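You operate a simulated robot arm through the tools that you are given. There is no shell and no other tool.

You are at the controls of a simulated robot arm. One attempt, no reset.

TASK
Put things in order on the plywood board. At the end: the silver seed tin (marked "PANSY") from the plywood board stands where the brown wooden block (marked "ZINNIA") stood; the brown wooden block from the plywood board stands where the green sponge stood; the cream seed packet (marked "PANSY") from the plywood board stands on top of the yellow nozzle; the green sponge is on the orange saucer; whatever was shut is shut again. Leave all else as you found it, and nothing knocked over.

Only the result counts: the job must be done as asked and must still hold three seconds after the hand-in. Knocking over, shifting, dropping, spilling or breaking anything else fails it.

THE ROBOT
A 7-joint arm with a two-finger parallel gripper, fixed in place. Base frame: the origin is on the floor under the middle of its stand, x ahead of it, y to its left, z up; the work surface is at about z = 75. Readings come in cm, degrees, newtons and seconds.
With the tool pointing down near the work surface it reaches from about 20 to 68 cm from the base axis. Its first joint turns from -66.0 to 66.0 degrees. Payload 2.4 kg.
The TCP is the grasp point between the finger pads, 3 cm short of the fingertips. In the tool frame z runs along the fingers and y along their closing line. The gripper opens to 9.4 cm. The fingers are 2.8 cm wide and 1 cm thick; the gripper's body (5 by 9.6 cm) begins 5.5 cm behind the TCP.
Orientation is that of the tool frame in the base frame, as a unit quaternion [w, x, y, z]. With the fingers straight down and closing along the base's y, the tool's x points along the base's -x, its y along +y and its z along -z.

THE INTERFACE
- The arm moves only by the tool send_rows. Its argument "motion" is a list of rows, each an object (a shift or turn left out is 0, a gripper value left out holds the last) with "rot": the turn, a rotation vector about the tool's x, y, z in degrees, a list of three; "translation": the shift along the tool's x, y, z in cm, a list of three; "gripper": the gripper command, from -1 (shut) to 1 (fully open), values between in proportion. In form: [{"rot": [ax, ay, az], "translation": [tx, ty, tz], "gripper": gripper}, ...]. A call has 1 to 20 rows; each row is the pose to reach, as a shift and turn from the pose commanded when the call began, along the tool's axes at that moment. Each row takes 0.2 s and may step no farther than 5 cm and 8.6 degrees from the row before; otherwise, or with a gripper value out of range, the whole call is refused. Where a pose cannot be reached the arm comes as near as it can. A force on the tool above 40 N (or 10 N above the force at the start of the call, whichever is more), or a blocked arm, ends the call early, and 0.2 s more pass. The fingers move at their own pace (about 15.3 cm/s each) and stop on an object; they squeeze with about 34 N. The grip force told is the motor's: it shows also when the fingers shut on nothing. Time passes only in rows, and 0.2 s behind the last, so rows that repeat a pose let the fingers close. The reply holds the time, the measured pose of the TCP, the force on the tool along the base axes, the opening and the grip force, in the units named above and with some noise, with the torque about the TCP (base axes, N m) and any sound that the robot's microphone picked up, and new pictures: "pictures" is both (left out), scene, wrist or none.
- Cameras (640 x 400 px; columns grow to the right, rows downward): "scene" is fixed at [4.21, 50.99, 142.13]; the picture's right is [-0.47, -0.88, 0.00], its down [-0.71, 0.38, -0.59] and it looks along [0.53, -0.28, -0.80] (base axes); focal length 356 px, centre (320, 200). "wrist" rides on the gripper at [7.6, 1.4, -10.2] in the tool frame; the picture's right is [-0.18, 0.98, 0.00], its down [-0.75, -0.14, -0.64] and it looks along [-0.63, -0.12, 0.77] (tool axes); focal length 243 px, centre (320, 200). There is no depth. A picture from a camera that has moved, and an enlarged one, comes with that camera's place and axes in the base frame and with its lens. The place of the scene camera against the robot may be out by one fixed shift of up to 1.2 cm in any direction.
- close_up(camera, box): a new picture of the part [left, top, right, bottom] of that camera's present view, enlarged. The clock stands still meanwhile.
- finish_job(): hands the job in; it is judged then, once.

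Nothing tells you positions but the pictures and the camera data. Unless the task says otherwise, let go and move clear before handing in.

The tools are called as name(argument=value, ...) on one line, values as JSON. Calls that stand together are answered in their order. send_rows: Moves the arm, as the interface text tells. Its arguments: {"type":"object","properties":{"motion":{"type":"array","items":{"type":"object","properties":{"rot":{"type":"array","items":{"type":"number"}},"translation":{"type":"array","items":{"type":"number"}},"gripper":{"type":"number"}}}},"pictures":{"type":"string","enum":["both","scene","wrist","none"]}},"required":["motion"]} The other tools are called the same way: close_up (camera, box) takes an enlarged picture of a part of a camera's view; finish_job () hands the job in.

At the start:

```text
t: 0.0
tool_pos: [37.46, 25.78, 101.63]
tcp_rot: [0.0, 0.0, 1.0, 0.0]
wrist_force: [-0.1, -0.2, -0.3]
ft_torque: [0.0, -0.03, 0.02]
opening: 9.38
gripper_force: 0.1
```

scene: 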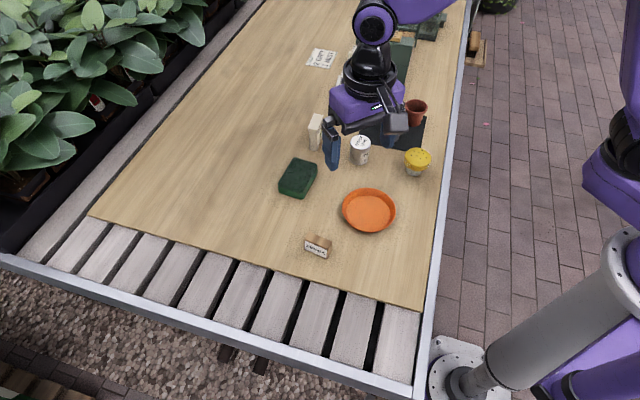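
wrist: 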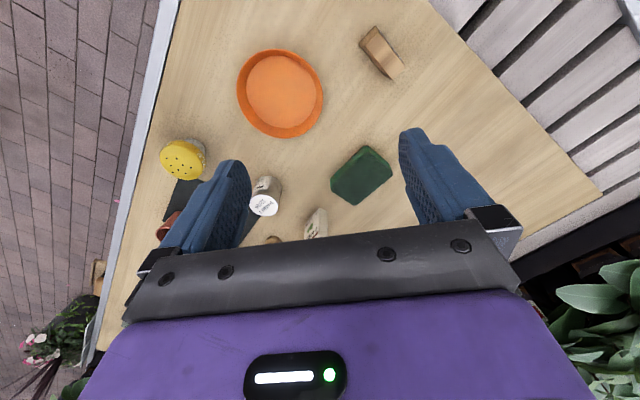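

I see a plywood board with an orange saucer, a green sponge, a brown block, a silver tin, a cream packet and a yellow nozzle, with the arm covering part of the view. I'll take close-ups to identify the items before I move anything.

close_up(camera="scene", box=[260, 80, 460, 280])

close_up(camera="scene", box=[280, 0, 500, 140])

close_up(camera="wrist", box=[120, 20, 440, 260])

```text
2.00 times, centred on (360, 180) of scene
camera zoom: at [4.21, 50.99, 142.13], right [-0.47, -0.88, 0.0], down [-0.71, 0.38, -0.59], along [0.53, -0.28, -0.8], focal length 713 px, centre (240, 240)
```

zoom: 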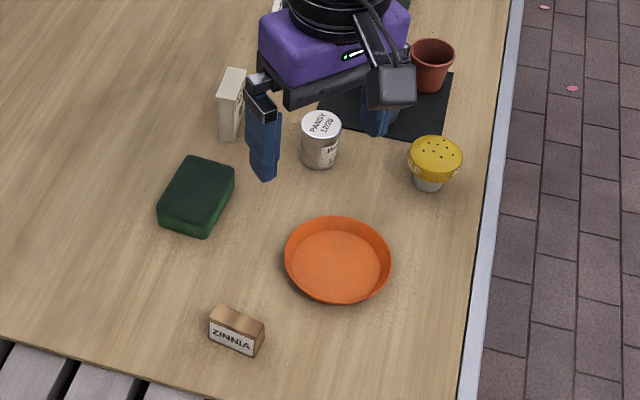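

```text
2.86 times, centred on (390, 70) of scene
camera zoom: at [4.21, 50.99, 142.13], right [-0.47, -0.88, 0.0], down [-0.71, 0.38, -0.59], along [0.53, -0.28, -0.8], focal length 1018 px, centre (120, 571)
```

zoom: 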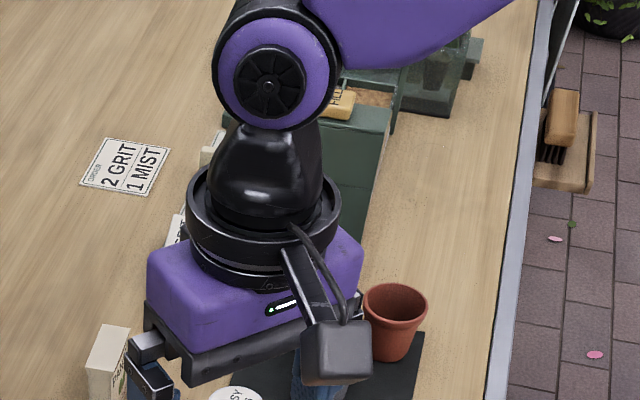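

```text
1.67 times, centred on (280, 140) of wrist
camera zoom: at [29.98, 27.26, 111.85], right [0.18, 0.98, 0.0], down [0.75, -0.14, 0.64], along [0.63, -0.12, -0.77], focal length 404 px, centre (387, 300)
```

zoom: 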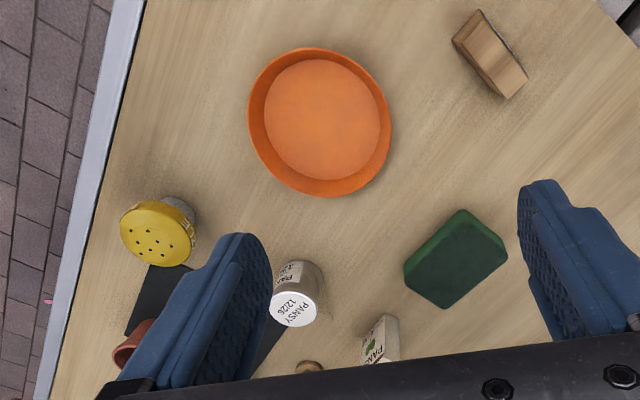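

I can make out the ZINNIA block (near x 36, y 35), the sponge, tin, packet, nozzle and saucer. The arm hides the area behind them, so I'll move it aside high up for a clear view.

send_rows(motion=[{"translation": [1, -4, -1], "gripper": 1}, {"translation": [2, -8, -2]}, {"translation": [3, -12, -3]}, {"translation": [4, -16, -4]}, {"translation": [5, -20, -5]}, {"translation": [6, -24, -6]}, {"translation": [7, -28, -6]}, {"translation": [8, -32, -6]}, {"translation": [8, -36, -6]}, {"translation": [8, -40, -6]}])

```text
t: 2.2
tool_pos: [29.33, -14.02, 107.92]
tcp_rot: [0.0, 0.0, 1.0, 0.0]
wrist_force: [0.4, -0.5, -0.5]
ft_torque: [0.04, -0.02, -0.03]
opening: 9.41
gripper_force: 0.0
camera wrist: at [21.83, -12.64, 118.05], right [0.18, 0.98, 0.0], down [0.75, -0.14, 0.64], along [0.63, -0.12, -0.77], focal length 243 px, centre (320, 200)
```

scene: 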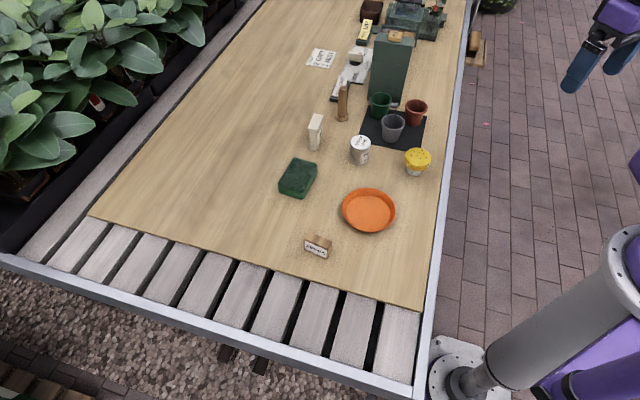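
wrist: 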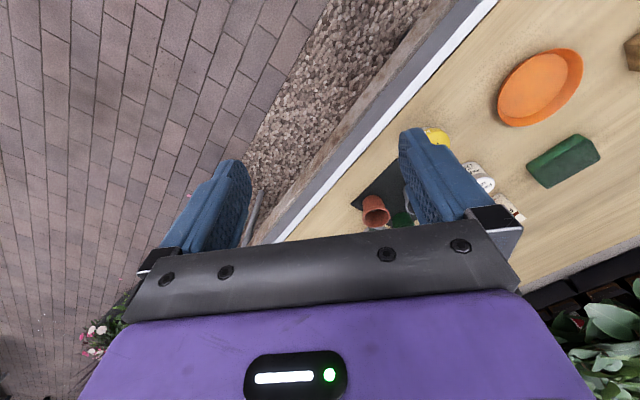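

close_up(camera="scene", box=[270, 100, 350, 150])

close_up(camera="scene", box=[340, 80, 440, 180])

close_up(camera="scene", box=[260, 150, 420, 250])

close_up(camera="scene", box=[320, 0, 480, 100])

close_up(camera="scene", box=[270, 220, 350, 270])

```text
8.00 times, centred on (310, 125) of scene
camera zoom: at [4.2, 50.99, 142.13], right [-0.47, -0.88, 0.0], down [-0.71, 0.38, -0.59], along [0.53, -0.28, -0.8], focal length 2851 px, centre (400, 800)
```

zoom: 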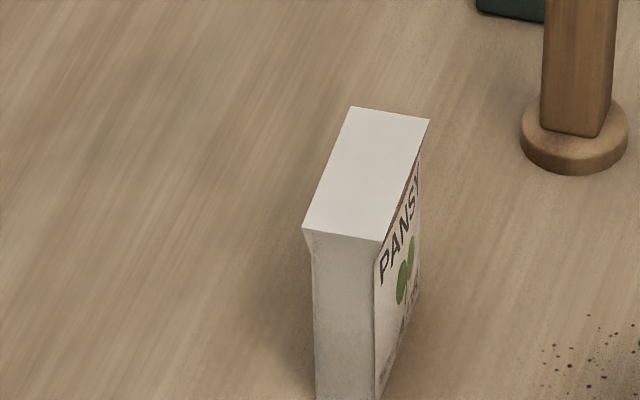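

```text
4.00 times, centred on (390, 130) of scene
camera zoom: at [4.2, 50.99, 142.13], right [-0.47, -0.88, 0.0], down [-0.71, 0.38, -0.59], along [0.53, -0.28, -0.8], focal length 1426 px, centre (40, 480)
```

zoom: 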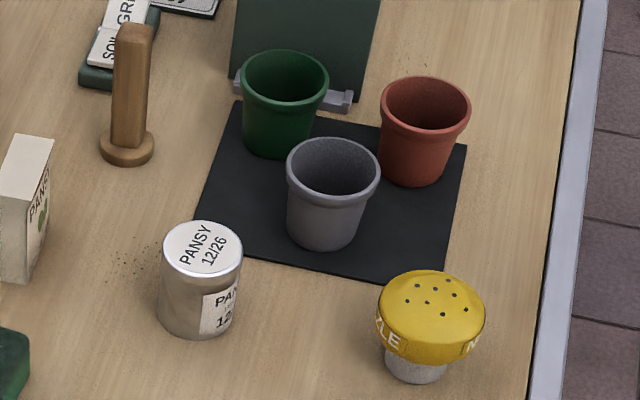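

```text
4.00 times, centred on (340, 200) of scene
camera zoom: at [4.2, 50.99, 142.13], right [-0.47, -0.88, 0.0], down [-0.71, 0.38, -0.59], along [0.53, -0.28, -0.8], focal length 1426 px, centre (240, 200)
```

zoom: 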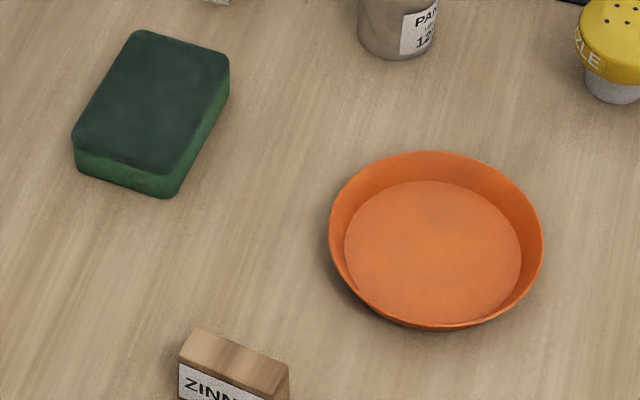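

```text
4.00 times, centred on (400, 50) of scene
camera zoom: at [4.2, 50.99, 142.13], right [-0.47, -0.88, 0.0], down [-0.71, 0.38, -0.59], along [0.53, -0.28, -0.8], focal length 1426 px, centre (0, 800)
```

zoom: 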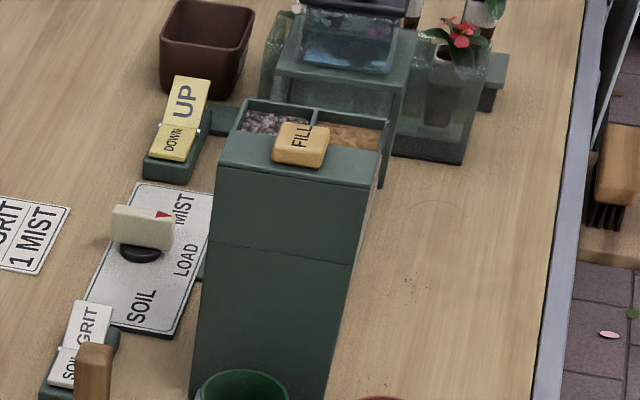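

```text
8.00 times, centred on (310, 245) of scene
camera zoom: at [4.2, 50.99, 142.13], right [-0.47, -0.88, 0.0], down [-0.71, 0.38, -0.59], along [0.53, -0.28, -0.8], focal length 2851 px, centre (400, -160)
```

zoom: 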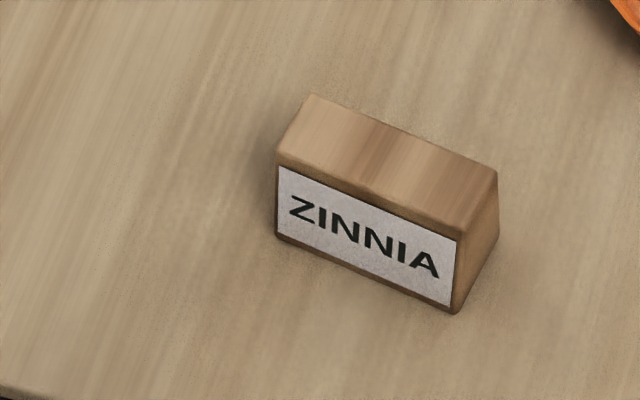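

The objects are clear now: sponge at about (55, 29.5), block (37, 34), tin (56, 12), packet (66, 19), nozzle (45.6, 2) and saucer (39, 20). The sponge goes first, so I'll hover high over it with the gripper turned to match its short side and refine its position with the wrist camera.

send_rows(motion=[{"translation": [-2.175, 3.625, 0.9], "rot": [0, 0, 4.4]}, {"translation": [-4.35, 7.25, 1.8], "rot": [0, 0, 8.8]}, {"translation": [-6.525, 10.875, 2.7], "rot": [0, 0, 13.2]}, {"translation": [-8.7, 14.5, 3.6], "rot": [0, 0, 17.6]}, {"translation": [-10.875, 18.125, 4.5], "rot": [0, 0, 22]}, {"translation": [-13.05, 21.75, 5.4], "rot": [0, 0, 26.4]}, {"translation": [-15.225, 25.375, 6.3], "rot": [0, 0, 30.8]}, {"translation": [-17.4, 29, 7.2], "rot": [0, 0, 35.2]}, {"translation": [-19.575, 32.625, 8.1], "rot": [0, 0, 39.6]}, {"translation": [-21.75, 36.25, 9], "rot": [0, 0, 44]}, {"translation": [-23.925, 39.875, 10], "rot": [0, 0, 48.5]}, {"translation": [-26.1, 43.5, 11], "rot": [0, 0, 53]}, {"translation": [-26.1, 43.5, 11], "rot": [0, 0, 53]}])

```text
t: 5.0
tool_pos: [55.74, 29.16, 96.78]
tcp_rot: [0.0, 0.447, 0.895, -0.001]
wrist_force: [-0.4, 0.8, 0.4]
ft_torque: [-0.04, 0.0, 0.03]
opening: 9.41
gripper_force: 0.0
camera wrist: at [52.4, 36.3, 106.92], right [0.9, 0.44, 0.0], down [0.34, -0.69, 0.64], along [0.28, -0.58, -0.77], focal length 243 px, centre (320, 200)
```

scene: 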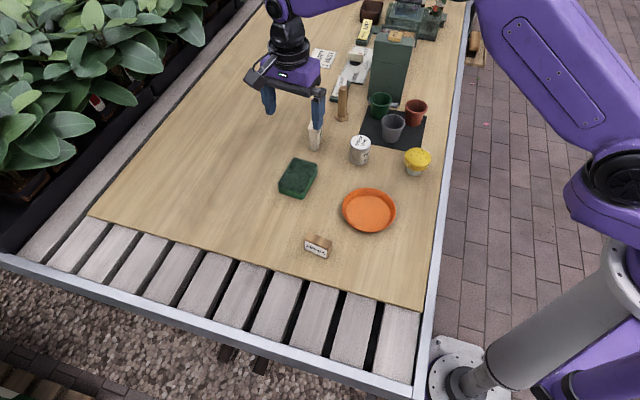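
wrist: 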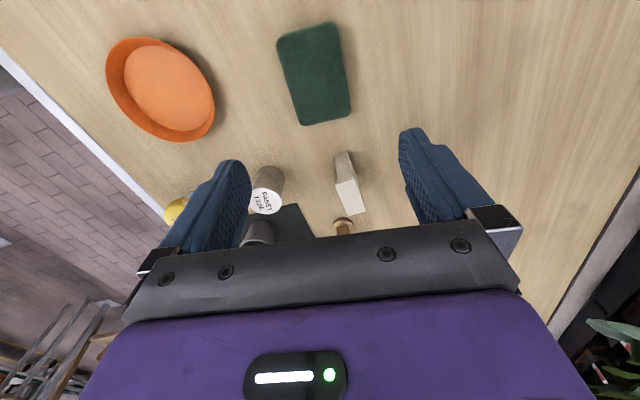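

The gripper is above the sponge and turned to match it. I'll enlarge the wrist view to measure the sponge, packet, tin and saucer precisely.

close_up(camera="wrist", box=[240, 0, 400, 130])

close_up(camera="wrist", box=[230, 130, 410, 250])

close_up(camera="wrist", box=[90, 20, 250, 160])

```text
3.08 times, centred on (320, 65) of wrist
camera zoom: at [52.4, 36.3, 106.92], right [0.9, 0.44, 0.0], down [0.34, -0.69, 0.64], along [0.28, -0.58, -0.77], focal length 746 px, centre (320, 615)
```

zoom: 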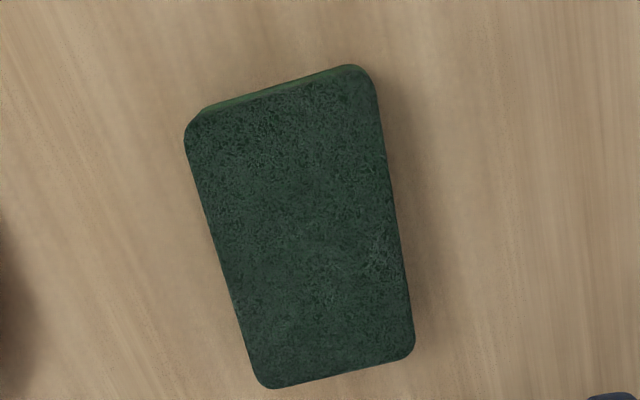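

```text
3.33 times, centred on (320, 190) of wrist
camera zoom: at [52.4, 36.3, 106.92], right [0.9, 0.44, 0.0], down [0.34, -0.69, 0.64], along [0.28, -0.58, -0.77], focal length 809 px, centre (320, 233)
```

zoom: 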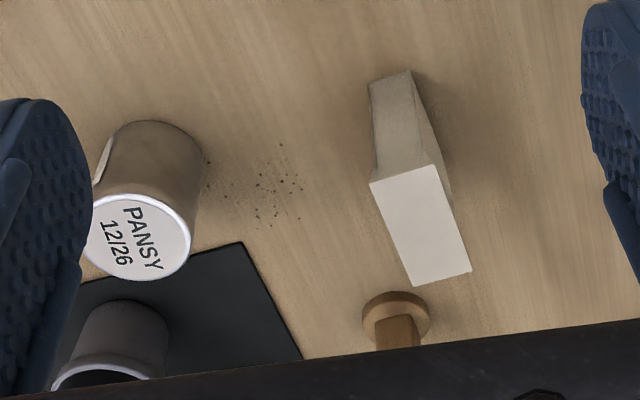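

```text
2.86 times, centred on (170, 90) of wrist
camera zoom: at [52.4, 36.3, 106.92], right [0.9, 0.44, 0.0], down [0.34, -0.69, 0.64], along [0.28, -0.58, -0.77], focal length 693 px, centre (749, 514)
```

zoom: 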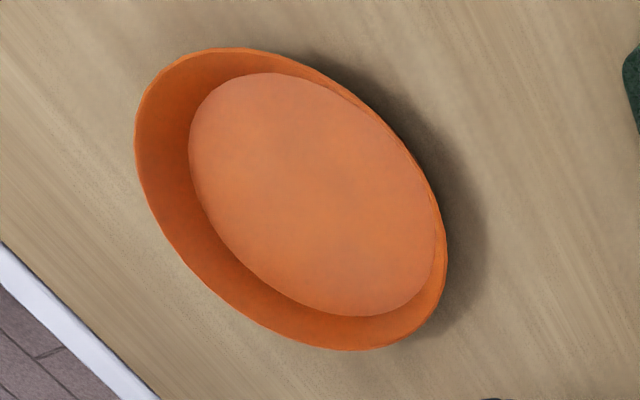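

The wrist view puts the sponge centre at about (55.3, 29.7) with its short side at about 38°, and the saucer near (39.7, 20). Before grasping I'll hover over the saucer and then the block to pin down both.

send_rows(motion=[{"translation": [0.6, -4.6, 0]}, {"translation": [1.2, -9.2, 0]}, {"translation": [1.8, -13.8, 0]}, {"translation": [2.38, -18.34, 0]}, {"translation": [2.38, -18.34, 0]}], pictures="wrist")

```text
t: 6.2
tool_pos: [39.58, 20.05, 96.61]
tcp_rot: [0.0, 0.446, 0.895, 0.0]
wrist_force: [0.3, -0.9, -0.2]
ft_torque: [0.0, -0.01, 0.0]
opening: 9.42
gripper_force: 0.1
camera wrist: at [36.11, 26.99, 106.78], right [0.9, 0.45, 0.0], down [0.34, -0.69, 0.64], along [0.29, -0.57, -0.77], focal length 243 px, centre (320, 200)
```

wrist: 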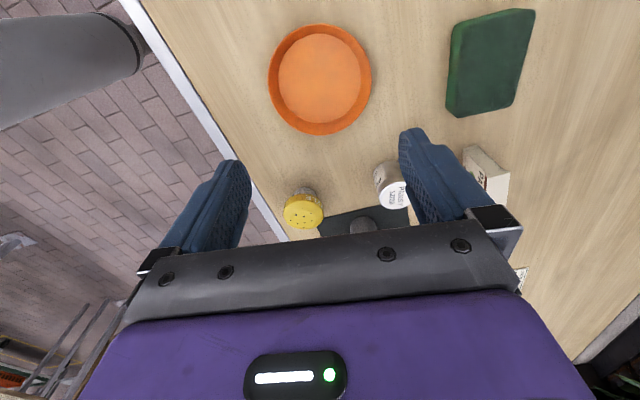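

close_up(camera="wrist", box=[240, 10, 400, 140])

close_up(camera="wrist", box=[430, 0, 550, 130])

close_up(camera="wrist", box=[260, 130, 420, 240])

```text
3.08 times, centred on (320, 75) of wrist
camera zoom: at [36.11, 26.99, 106.78], right [0.9, 0.45, 0.0], down [0.34, -0.69, 0.64], along [0.29, -0.57, -0.77], focal length 746 px, centre (320, 585)
```

zoom: 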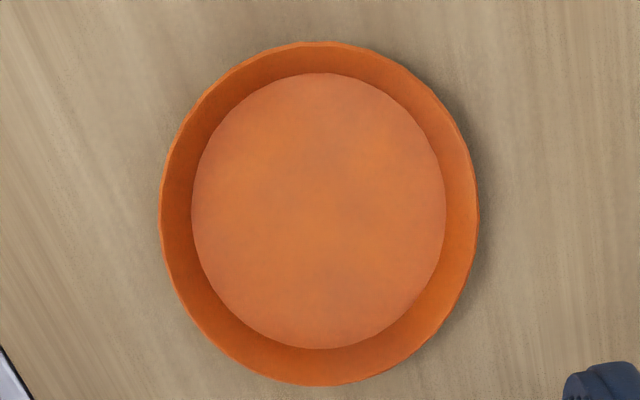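

```text
3.08 times, centred on (490, 65) of wrist
camera zoom: at [36.11, 26.99, 106.78], right [0.9, 0.45, 0.0], down [0.34, -0.69, 0.64], along [0.29, -0.57, -0.77], focal length 746 px, centre (-203, 615)
```

zoom: 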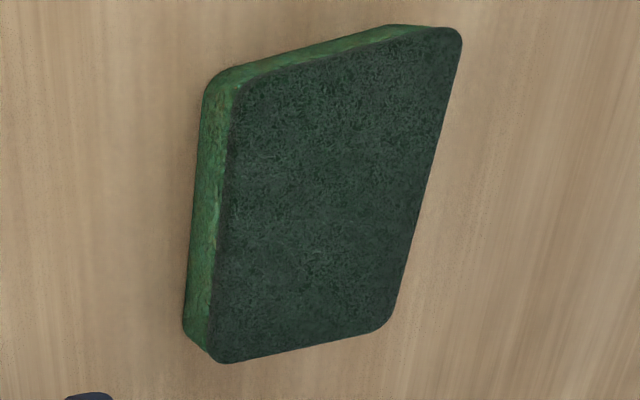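

```text
3.64 times, centred on (340, 185) of wrist
camera zoom: at [36.11, 26.99, 106.78], right [0.9, 0.45, 0.0], down [0.34, -0.69, 0.64], along [0.29, -0.57, -0.77], focal length 882 px, centre (247, 254)
```

zoom: 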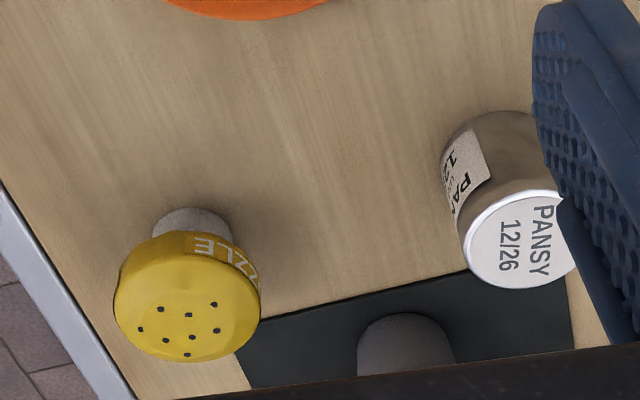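

The saucer centre is (39.55, 19.95) and the sponge is about 6.2 × 9.2 × 2.8 cm, centred near (55.25, 29.7). Next I'll move over the sponge, come down partway and check alignment.

send_rows(motion=[{"translation": [-0.46, 4.59, 0], "rot": [0, 0, -0.4]}, {"translation": [-0.93, 9.17, 0], "rot": [0, 0, -0.8]}, {"translation": [-1.4, 13.76, 0], "rot": [0, 0, -1.2]}, {"translation": [-1.86, 18.35, 0], "rot": [0, 0, -1.6]}, {"translation": [-1.86, 18.35, 4], "rot": [0, 0, -1.6]}, {"translation": [-1.86, 18.35, 8], "rot": [0, 0, -1.6]}, {"translation": [-1.86, 18.35, 11], "rot": [0, 0, -1.6]}, {"translation": [-1.86, 18.35, 11], "rot": [0, 0, -1.6]}], pictures="both")

```text
t: 8.0
tool_pos: [55.29, 29.96, 85.49]
tcp_rot: [0.0, 0.433, 0.901, 0.0]
wrist_force: [0.3, -0.3, -0.3]
ft_torque: [-0.03, -0.01, -0.04]
opening: 9.41
gripper_force: 0.0
camera wrist: at [51.71, 36.69, 95.76], right [0.88, 0.47, 0.0], down [0.36, -0.68, 0.64], along [0.3, -0.57, -0.77], focal length 243 px, centre (320, 200)
```

scene: 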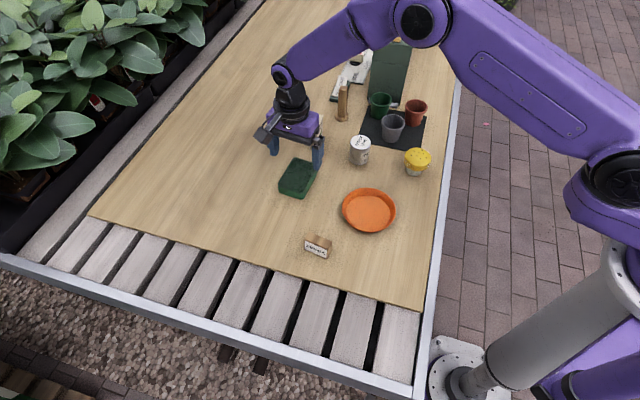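
wrist: 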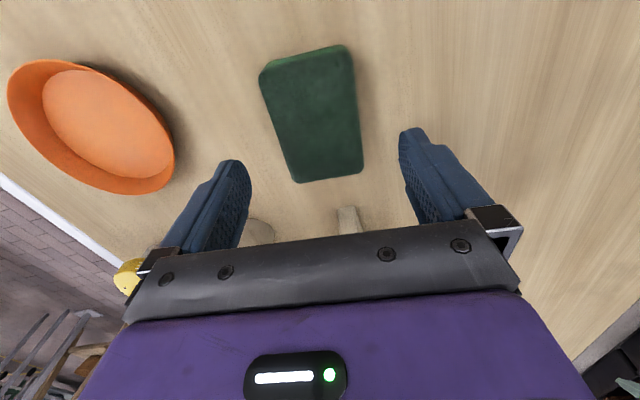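

The sponge is centred between the fingers to within a millimetre or so. I'll go down and close on it.

send_rows(motion=[{"translation": [0, 0, 3]}, {"translation": [0, 0, 5.5]}, {"translation": [0, 0, 6.9]}, {"translation": [0, 0, 6.9]}, {"translation": [0, 0, 6.9], "gripper": 0.2}, {"translation": [0, 0, 6.9], "gripper": -0.2}, {"translation": [0, 0, 6.9], "gripper": -1}, {"translation": [0, 0, 6.9], "gripper": -1}, {"translation": [0, 0, 6.9], "gripper": -1}])

```text
t: 10.0
tool_pos: [55.41, 29.8, 78.79]
tcp_rot: [0.0, 0.433, 0.901, 0.0]
wrist_force: [-0.1, -0.4, 0.2]
ft_torque: [-0.02, -0.02, 0.01]
opening: 6.26
gripper_force: 33.6
camera wrist: at [51.72, 36.55, 88.97], right [0.88, 0.47, 0.0], down [0.36, -0.68, 0.64], along [0.3, -0.57, -0.77], focal length 243 px, centre (320, 200)
```

scene: 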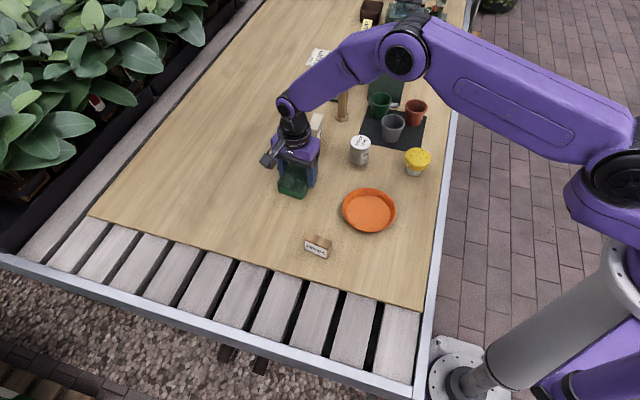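
wrist: 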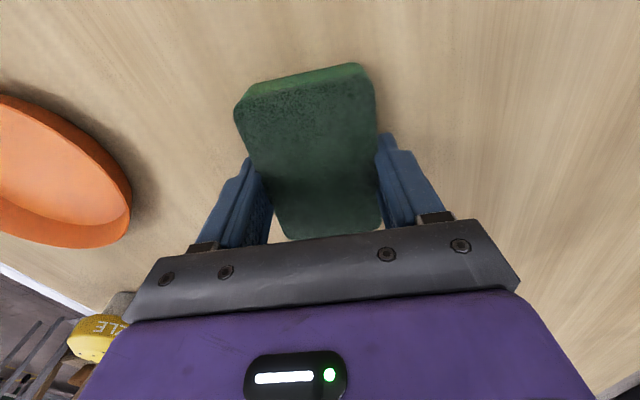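

I'm holding the sponge, centred in the grip, with an opening of 6.3 cm. I'll lift it, carry it over the saucer and stop just above the rim to check.

send_rows(motion=[{"translation": [0, 0, -3], "gripper": -1}, {"translation": [0, 0, -7]}, {"translation": [0, 0, -10]}, {"translation": [0.56, -4.6, -10]}, {"translation": [1.12, -9.2, -10]}, {"translation": [1.68, -13.8, -10]}, {"translation": [2.245, -18.36, -10]}, {"translation": [2.245, -18.36, -7]}, {"translation": [2.245, -18.36, -4.5]}, {"translation": [2.245, -18.36, -3.5]}, {"translation": [2.245, -18.36, -3.5]}])

```text
t: 12.4
tool_pos: [39.75, 19.96, 82.34]
tcp_rot: [0.0, 0.434, 0.901, -0.001]
wrist_force: [0.1, -0.2, -0.5]
ft_torque: [0.02, 0.02, -0.01]
opening: 6.28
gripper_force: 34.7
camera wrist: at [36.15, 26.86, 92.57], right [0.88, 0.47, 0.0], down [0.36, -0.68, 0.64], along [0.3, -0.57, -0.77], focal length 243 px, centre (320, 200)
```

scene: 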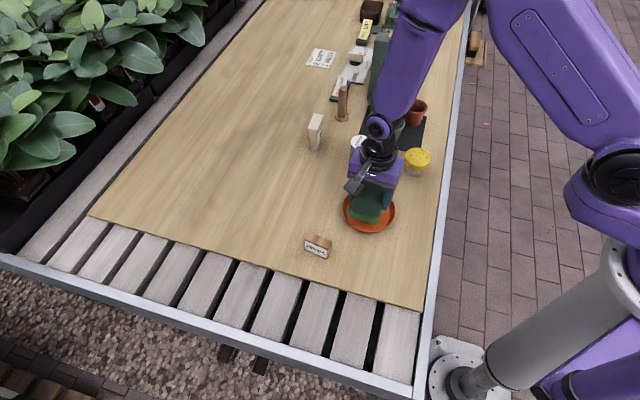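
wrist: 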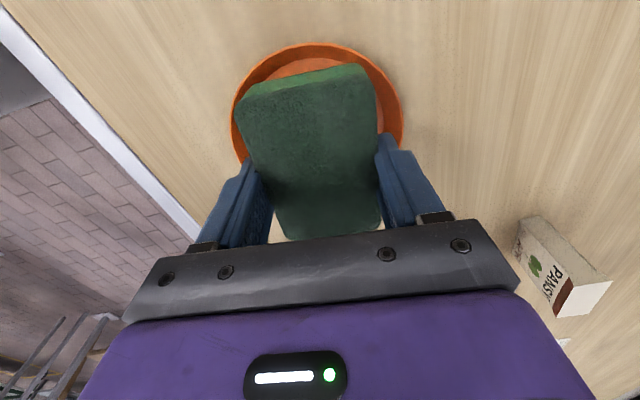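

The sponge hangs just above the saucer. I'll zoom in on the rim to check centring before lowering it.

close_up(camera="wrist", box=[210, 20, 430, 170])

close_up(camera="scene", box=[320, 150, 420, 250])

```text
2.67 times, centred on (320, 95) of wrist
camera zoom: at [36.15, 26.86, 92.57], right [0.88, 0.47, 0.0], down [0.36, -0.68, 0.64], along [0.3, -0.57, -0.77], focal length 647 px, centre (320, 480)
```

zoom: 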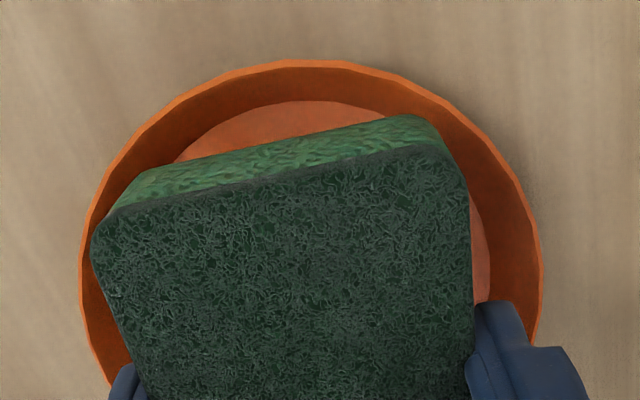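

```text
4.00 times, centred on (370, 200) of scene
camera zoom: at [4.21, 50.99, 142.13], right [-0.47, -0.88, 0.0], down [-0.71, 0.38, -0.59], along [0.53, -0.28, -0.8], focal length 1426 px, centre (120, 200)
```

zoom: 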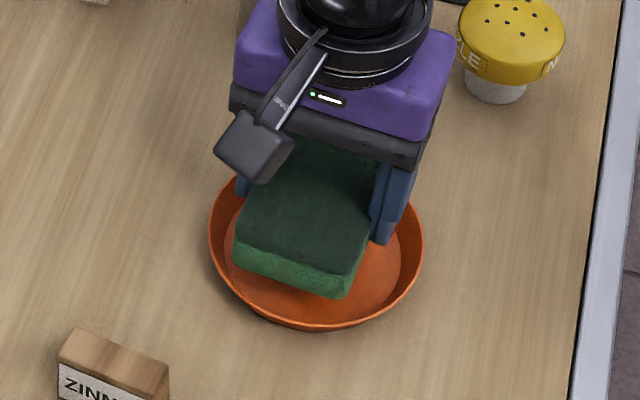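

The saucer centre is about 2 mm to one side of the grip. I'll correct for that and lower the sponge gently, watching the force.

send_rows(motion=[{"translation": [0.07, -0.2, 0]}, {"translation": [0.07, -0.2, 0.6]}, {"translation": [0.07, -0.2, 1.2]}, {"translation": [0.07, -0.2, 1.6]}, {"translation": [0.07, -0.2, 1.9]}, {"translation": [0.07, -0.2, 2.1]}, {"translation": [0.07, -0.2, 2.1]}])

```text
t: 13.6
tool_pos: [39.54, 19.94, 80.73]
tcp_rot: [0.0, 0.432, 0.902, 0.001]
wrist_force: [-4.7, 0.4, 14.3]
ft_torque: [0.22, 0.38, 0.04]
opening: 6.27
gripper_force: 33.9
stopped in row 5: the force on the tool passed its limit at 42 N (the readings are from after the stop); the commanded pose is now the measured one
camera wrist: at [35.9, 26.81, 90.9], right [0.88, 0.47, 0.0], down [0.36, -0.68, 0.64], along [0.3, -0.57, -0.77], focal length 243 px, centre (320, 200)
```

scene: 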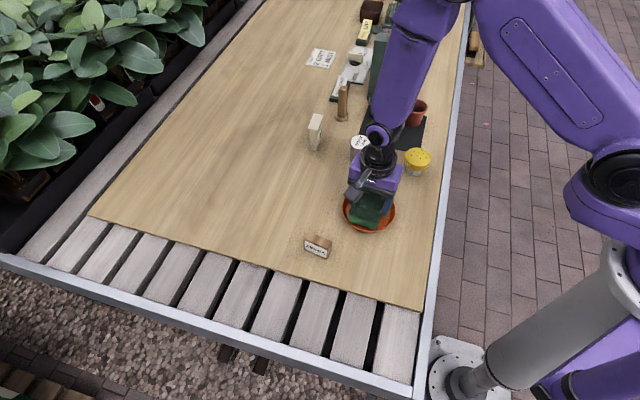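
wrist: 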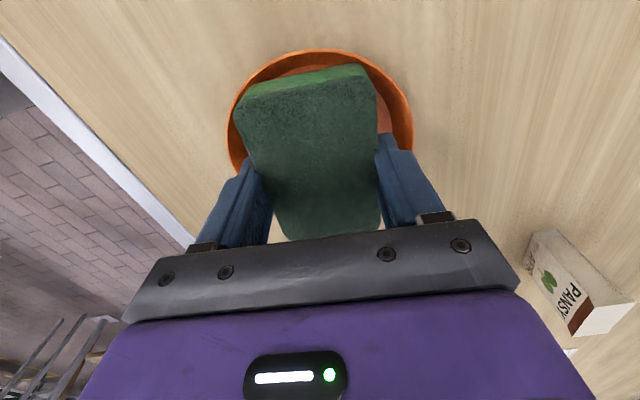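

The sponge touched the saucer slightly early, at a sponge-bottom height of about 77.0, so its corners are meeting the flared wall. I'll zoom in before going further.

close_up(camera="wrist", box=[210, 30, 430, 180])

close_up(camera="scene", box=[330, 170, 410, 240])

```text
2.67 times, centred on (320, 105) of wrist
camera zoom: at [35.9, 26.81, 90.9], right [0.88, 0.47, 0.0], down [0.36, -0.68, 0.64], along [0.3, -0.57, -0.77], focal length 647 px, centre (320, 453)
```

zoom: 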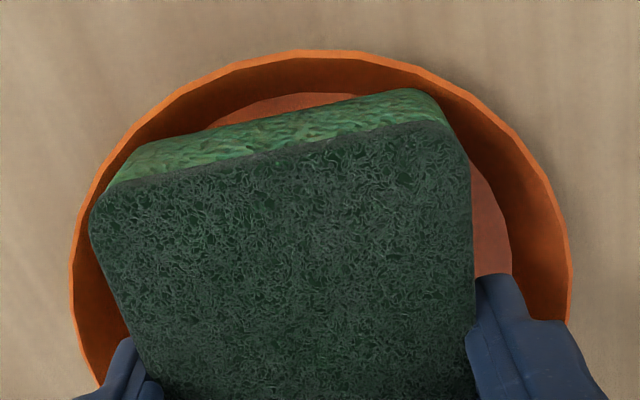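

```text
5.71 times, centred on (370, 205) of scene
camera zoom: at [4.18, 50.98, 142.14], right [-0.47, -0.88, 0.0], down [-0.71, 0.38, -0.59], along [0.53, -0.28, -0.8], focal length 2036 px, centre (34, 171)
```

zoom: 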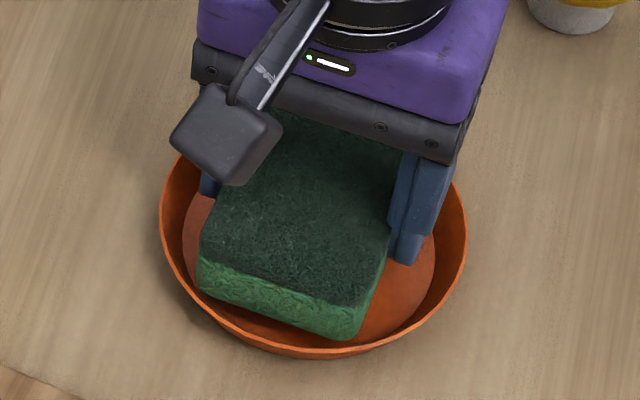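

The saucer still looks centred under the gripper, and only the near end of the sponge is touching. I'll back off a little, shift about 1.5 mm toward the far side and ease down again.

send_rows(motion=[{"translation": [0, 0, -0.4]}, {"translation": [-0.15, 0, -0.4]}, {"translation": [-0.15, 0, -0.2]}, {"translation": [-0.15, 0, -0.1]}, {"translation": [-0.15, 0, 0.0]}, {"translation": [-0.15, 0, 0.0]}], pictures="none")

```text
t: 15.0
tool_pos: [39.63, 19.83, 80.73]
tcp_rot: [0.002, 0.433, 0.901, 0.002]
wrist_force: [-2.5, -1.6, 31.3]
ft_torque: [-0.08, -0.29, -0.02]
opening: 6.29
gripper_force: 33.9
```

The contact is now balanced on both ends, so the sponge is seated on the saucer walls. I'll ease the pressure, let go with a small opening and rise straight up.

send_rows(motion=[{"translation": [0, 0, -0.06], "gripper": -1}, {"translation": [0, 0, -0.06], "gripper": 0.5}, {"translation": [0, 0, -0.06], "gripper": 0.5}, {"translation": [0, 0, -0.06], "gripper": 0.5}, {"translation": [0, 0, -1.5], "gripper": 0.5}, {"translation": [0, 0, -4], "gripper": 0.5}, {"translation": [0, 0, -8], "gripper": 1}, {"translation": [0, 0, -12], "gripper": 1}, {"translation": [0, 0, -12], "gripper": 1}])

```text
t: 17.0
tool_pos: [39.53, 19.85, 92.98]
tcp_rot: [0.0, 0.434, 0.901, 0.0]
wrist_force: [0.6, -0.4, -0.3]
ft_torque: [-0.01, 0.05, -0.02]
opening: 9.39
gripper_force: 0.2
camera wrist: at [35.92, 26.74, 103.0], right [0.88, 0.47, 0.0], down [0.36, -0.68, 0.64], along [0.3, -0.57, -0.77], focal length 243 px, centre (320, 200)
```

scene: 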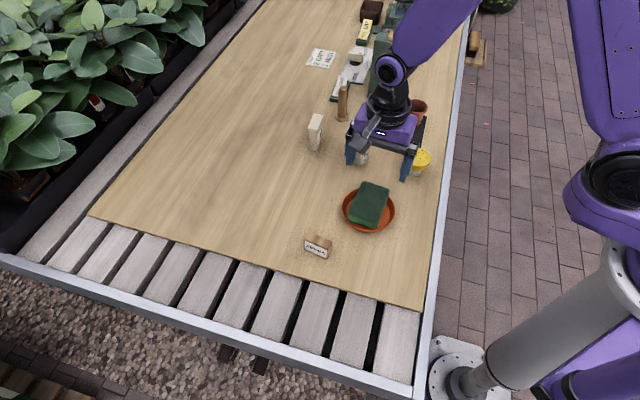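
wrist: 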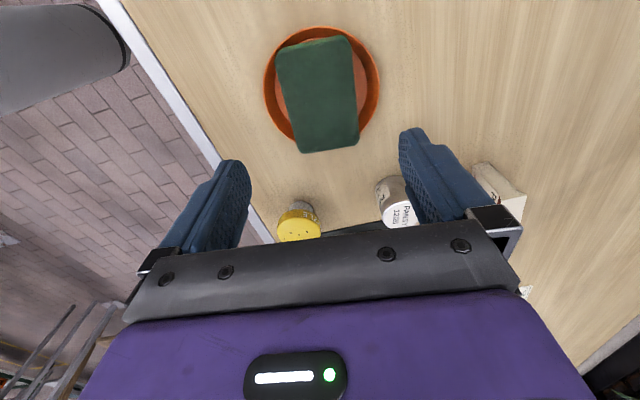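

close_up(camera="wrist", box=[240, 10, 400, 170])

close_up(camera="scene", box=[330, 170, 410, 240])

```text
2.50 times, centred on (320, 90) of wrist
camera zoom: at [35.92, 26.74, 103.0], right [0.88, 0.47, 0.0], down [0.36, -0.68, 0.64], along [0.3, -0.57, -0.77], focal length 606 px, centre (320, 475)
```

zoom: 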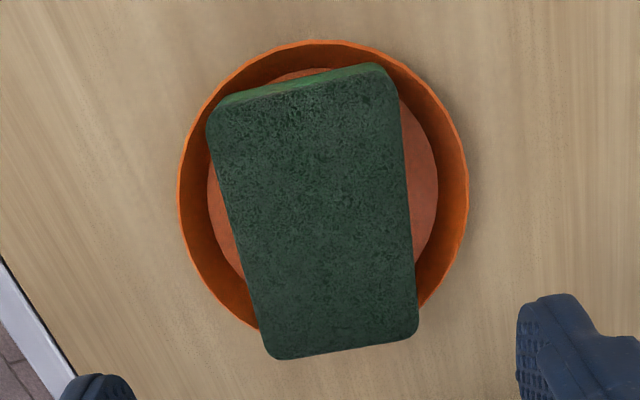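

```text
5.71 times, centred on (370, 205) of scene
camera zoom: at [4.21, 50.99, 142.13], right [-0.47, -0.88, 0.0], down [-0.71, 0.38, -0.59], along [0.53, -0.28, -0.8], focal length 2036 px, centre (34, 171)
```

zoom: 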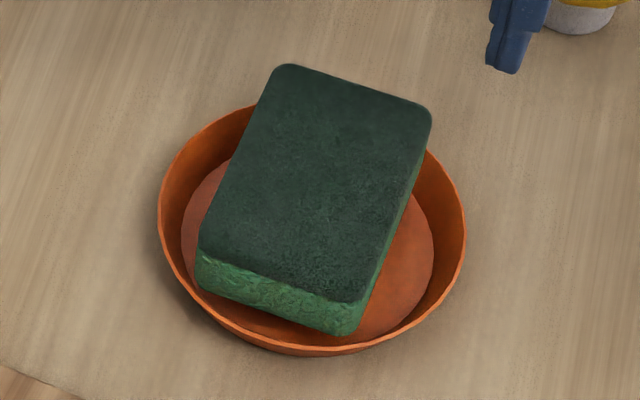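

The sponge sits level and centred in the saucer. Next I'll hover over the ZINNIA block to measure it.

send_rows(motion=[{"translation": [4.2, 2.27, 0], "gripper": 1}, {"translation": [8.4, 4.53, 0]}, {"translation": [12.65, 6.8, 0]}, {"translation": [12.65, 6.8, 0]}])

```text
t: 18.0
tool_pos: [37.01, 33.93, 93.0]
tcp_rot: [0.001, 0.434, 0.901, 0.0]
wrist_force: [0.4, 0.5, -0.3]
ft_torque: [0.02, 0.02, -0.02]
opening: 9.37
gripper_force: 0.1
camera wrist: at [33.39, 40.71, 103.21], right [0.88, 0.47, 0.0], down [0.36, -0.68, 0.64], along [0.3, -0.57, -0.77], focal length 243 px, centre (320, 200)
```

scene: 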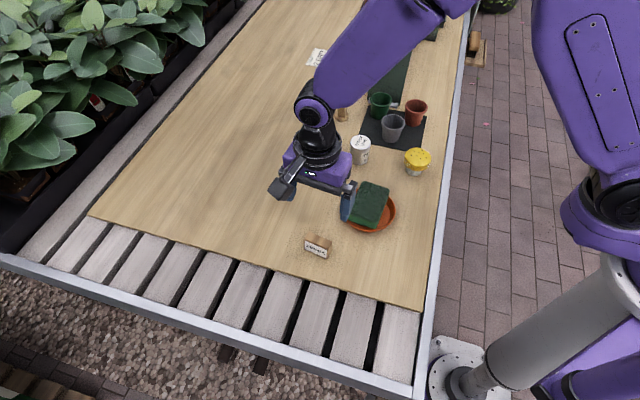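
wrist: 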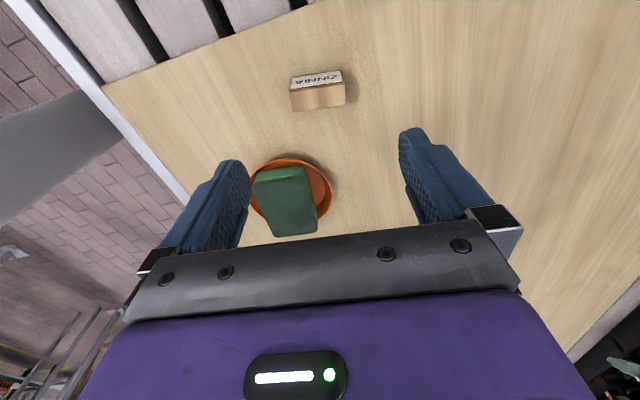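

close_up(camera="wrist", box=[270, 50, 370, 130])

close_up(camera="wrist", box=[230, 140, 350, 250])

```text
5.00 times, centred on (320, 90) of wrist
camera zoom: at [33.39, 40.71, 103.21], right [0.88, 0.47, 0.0], down [0.36, -0.68, 0.64], along [0.3, -0.57, -0.77], focal length 1213 px, centre (320, 750)
```

zoom: 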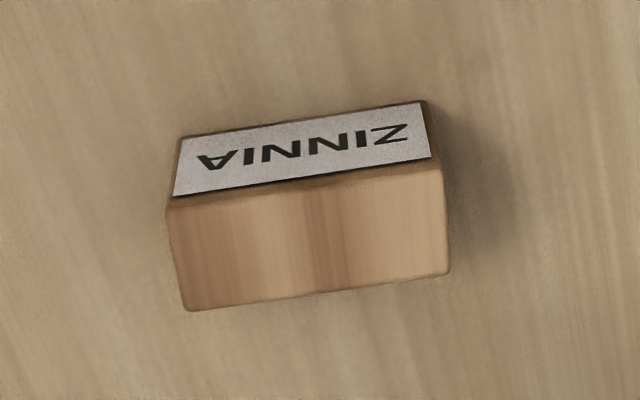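

```text
3.64 times, centred on (290, 195) of wrist
camera zoom: at [33.39, 40.71, 103.21], right [0.88, 0.47, 0.0], down [0.36, -0.68, 0.64], along [0.3, -0.57, -0.77], focal length 882 px, centre (429, 218)
```

zoom: 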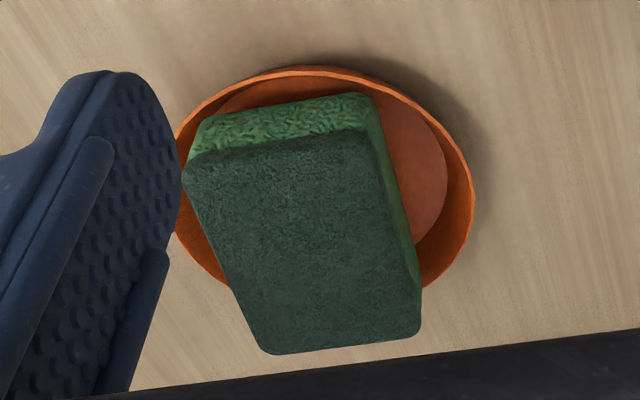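

The block's label face leans slightly, but its ends are vertical and 5.3 cm apart, so I'll grip it by the ends. The block is centred near (36.9, 33.9), and I'll descend and close.

send_rows(motion=[{"translation": [0.2, -0.18, 3], "rot": [0, 0, 1.9]}, {"translation": [0.2, -0.18, 7], "rot": [0, 0, 1.9]}, {"translation": [0.2, -0.18, 11], "rot": [0, 0, 1.9]}, {"translation": [0.2, -0.18, 13.3], "rot": [0, 0, 1.9]}, {"translation": [0.2, -0.18, 14.25], "rot": [0, 0, 1.9]}, {"translation": [0.2, -0.18, 14.25], "rot": [0, 0, 1.9]}])

```text
t: 19.4
tool_pos: [36.82, 34.0, 78.51]
tcp_rot: [0.001, 0.448, 0.894, 0.002]
wrist_force: [0.4, -0.2, 0.6]
ft_torque: [0.01, -0.02, 0.01]
opening: 9.41
gripper_force: 0.0
camera wrist: at [33.49, 40.87, 88.67], right [0.9, 0.44, 0.0], down [0.34, -0.69, 0.64], along [0.28, -0.58, -0.77], focal length 243 px, centre (320, 200)
```

scene: 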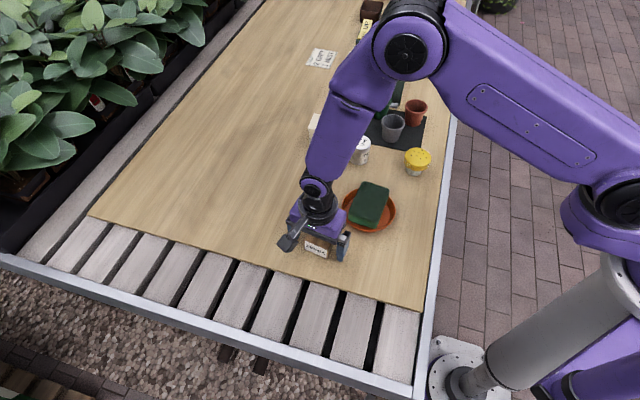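
wrist: 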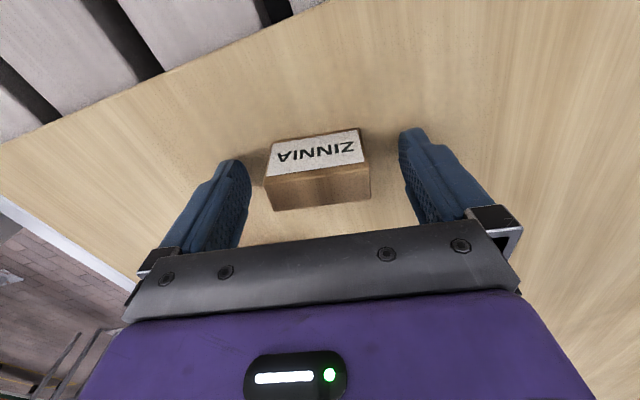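

The fingers straddle the block with room on both sides. I'll make a small centring shift and close.

send_rows(motion=[{"translation": [-0.05, -0.14, 0], "gripper": 0.6}, {"translation": [-0.05, -0.14, 0], "gripper": 0.25}, {"translation": [-0.05, -0.14, 0], "gripper": 0.1}, {"translation": [-0.05, -0.14, 0], "gripper": -1}, {"translation": [-0.05, -0.14, 0], "gripper": -1}, {"translation": [-0.05, -0.14, 0], "gripper": -1}])

```text
t: 20.8
tool_pos: [36.8, 33.87, 78.38]
tcp_rot: [0.0, 0.448, 0.894, 0.001]
wrist_force: [0.1, -0.2, 0.5]
ft_torque: [-0.03, -0.03, -0.03]
opening: 5.69
gripper_force: 33.9
camera wrist: at [33.38, 40.75, 88.61], right [0.9, 0.44, 0.0], down [0.34, -0.69, 0.64], along [0.28, -0.58, -0.77], focal length 243 px, centre (320, 200)
```

scene: 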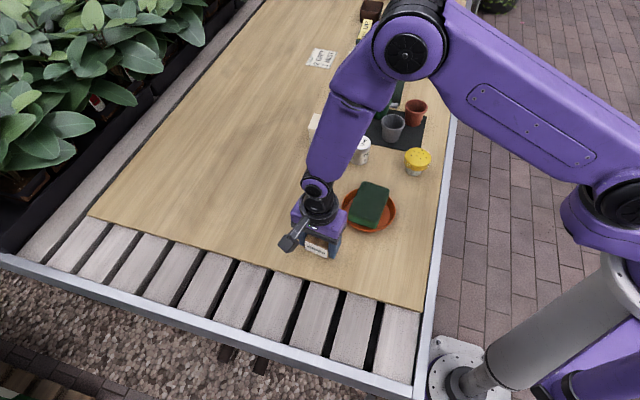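
wrist: 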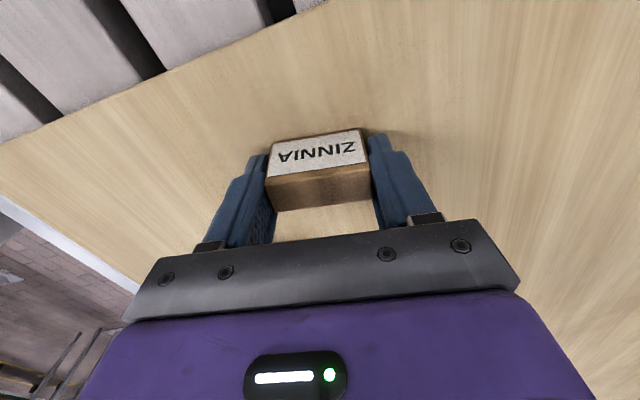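

I'm holding the block by its ends. I'll lift it, carry it to the sponge's old spot (55.3, 29.7) and stop just above the board.

send_rows(motion=[{"translation": [0, 0, -3], "gripper": -1}, {"translation": [0, 0, -6.5]}, {"translation": [0, 0, -9]}, {"translation": [-3.61, 3.11, -9]}, {"translation": [-7.22, 6.22, -9]}, {"translation": [-10.84, 9.33, -9]}, {"translation": [-14.45, 12.44, -9]}, {"translation": [-14.45, 12.44, -6]}, {"translation": [-14.45, 12.44, -3]}, {"translation": [-14.45, 12.44, -1]}, {"translation": [-14.45, 12.44, -0.6]}, {"translation": [-14.45, 12.44, -0.6]}])

```text
t: 23.4
tool_pos: [55.22, 29.66, 79.13]
tcp_rot: [0.001, 0.448, 0.894, 0.002]
wrist_force: [-0.4, 0.0, -0.2]
ft_torque: [0.0, 0.01, 0.02]
opening: 5.68
gripper_force: 34.0
camera wrist: at [51.97, 36.65, 89.22], right [0.9, 0.44, 0.0], down [0.34, -0.69, 0.64], along [0.28, -0.58, -0.77], focal length 243 px, centre (320, 200)
```

scene: 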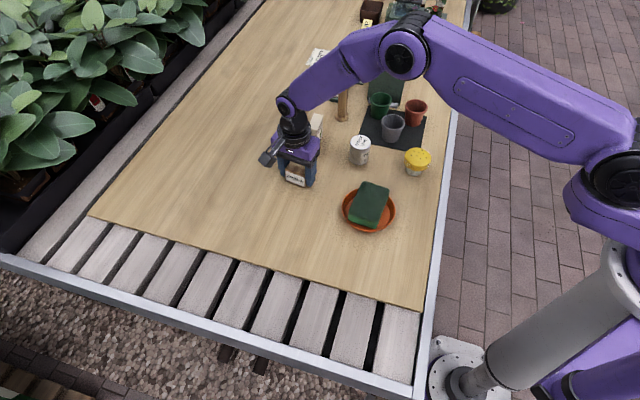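
wrist: 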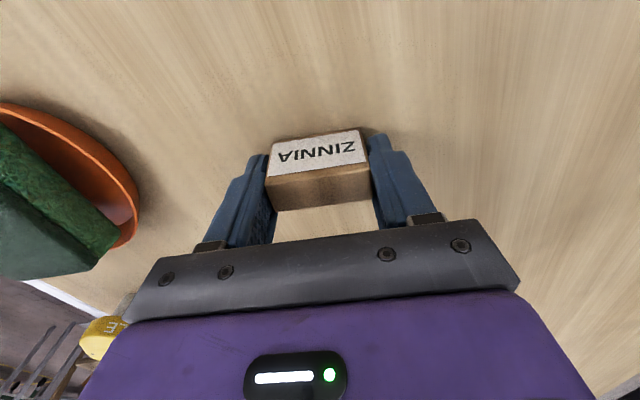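

The block is above the target spot and level. I'll lower it gently to the board.

send_rows(motion=[{"translation": [0, 0, 0.3]}, {"translation": [0, 0, 0.45]}, {"translation": [0, 0, 0.55]}, {"translation": [0, 0, 0.55]}], pictures="none")

```text
t: 24.4
tool_pos: [55.29, 29.81, 78.57]
tcp_rot: [0.0, 0.449, 0.894, 0.001]
wrist_force: [-0.2, 0.2, -0.5]
ft_torque: [0.01, 0.0, -0.01]
opening: 5.7
gripper_force: 34.6
```

send_rows(motion=[{"translation": [0, 0, 0.06]}, {"translation": [0, 0, 0.1]}, {"translation": [0, 0, 0.1]}], pictures="none")

```text
t: 25.2
tool_pos: [55.26, 29.84, 78.44]
tcp_rot: [0.001, 0.449, 0.894, 0.001]
wrist_force: [-0.3, -0.2, 2.5]
ft_torque: [-0.02, 0.03, 0.02]
opening: 5.69
gripper_force: 34.1
```

The block has touched down lightly at about 2.5 N. I'll release it and rise.

send_rows(motion=[{"translation": [0, 0, 0], "gripper": 0.3}, {"translation": [0, 0, 0], "gripper": 0.6}, {"translation": [0, 0, 0], "gripper": 0.7}, {"translation": [0, 0, -2], "gripper": 0.7}, {"translation": [0, 0, -6], "gripper": 0.7}, {"translation": [0, 0, -10.5], "gripper": 1}, {"translation": [0, 0, -14.5], "gripper": 1}, {"translation": [0, 0, -14.5], "gripper": 1}])

```text
t: 27.0
tool_pos: [55.2, 29.63, 93.03]
tcp_rot: [0.001, 0.449, 0.894, 0.001]
wrist_force: [-1.0, -0.4, 1.4]
ft_torque: [-0.02, -0.01, 0.01]
opening: 9.41
gripper_force: 0.1
camera wrist: at [51.84, 36.53, 103.15], right [0.9, 0.44, 0.0], down [0.34, -0.69, 0.64], along [0.28, -0.58, -0.77], focal length 243 px, centre (320, 200)
```

scene: 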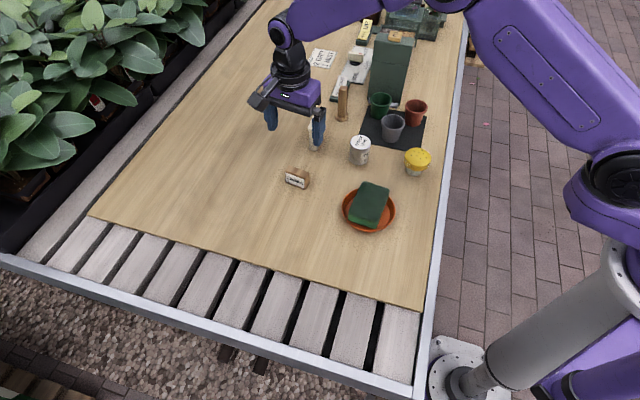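
wrist: 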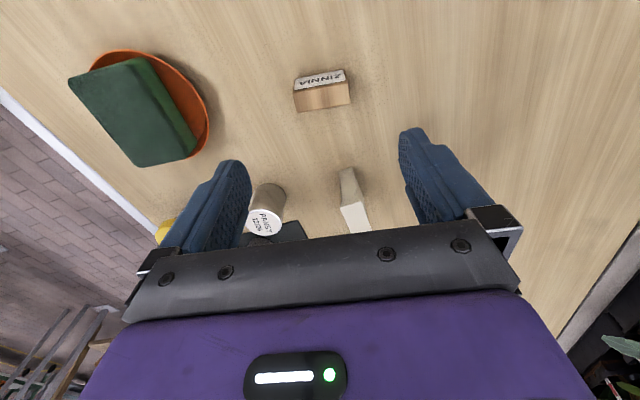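

The block now stands upright on the sponge's old spot. Next I'll hover over the tin and measure it.

send_rows(motion=[{"translation": [-3.53, -2.54, 0], "gripper": 1}, {"translation": [-7.06, -5.08, 0]}, {"translation": [-10.6, -7.62, 0]}, {"translation": [-14.13, -10.16, 0]}, {"translation": [-14.13, -10.16, 0]}])

```text
t: 28.2
tool_pos: [55.43, 12.44, 92.97]
tcp_rot: [0.0, 0.447, 0.895, 0.001]
wrist_force: [0.3, -0.7, 0.0]
ft_torque: [0.01, -0.01, -0.02]
opening: 9.41
gripper_force: 0.1
camera wrist: at [52.07, 19.37, 103.18], right [0.9, 0.44, 0.0], down [0.34, -0.69, 0.64], along [0.28, -0.58, -0.77], focal length 243 px, centre (320, 200)
```

scene: 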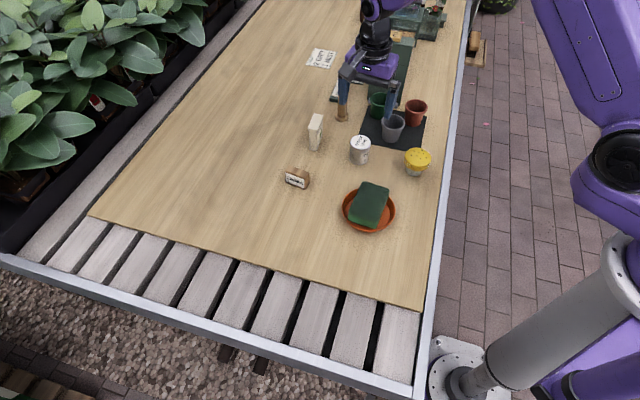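
wrist: 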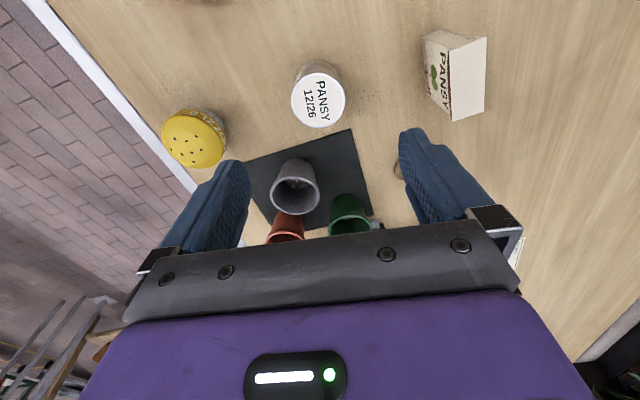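

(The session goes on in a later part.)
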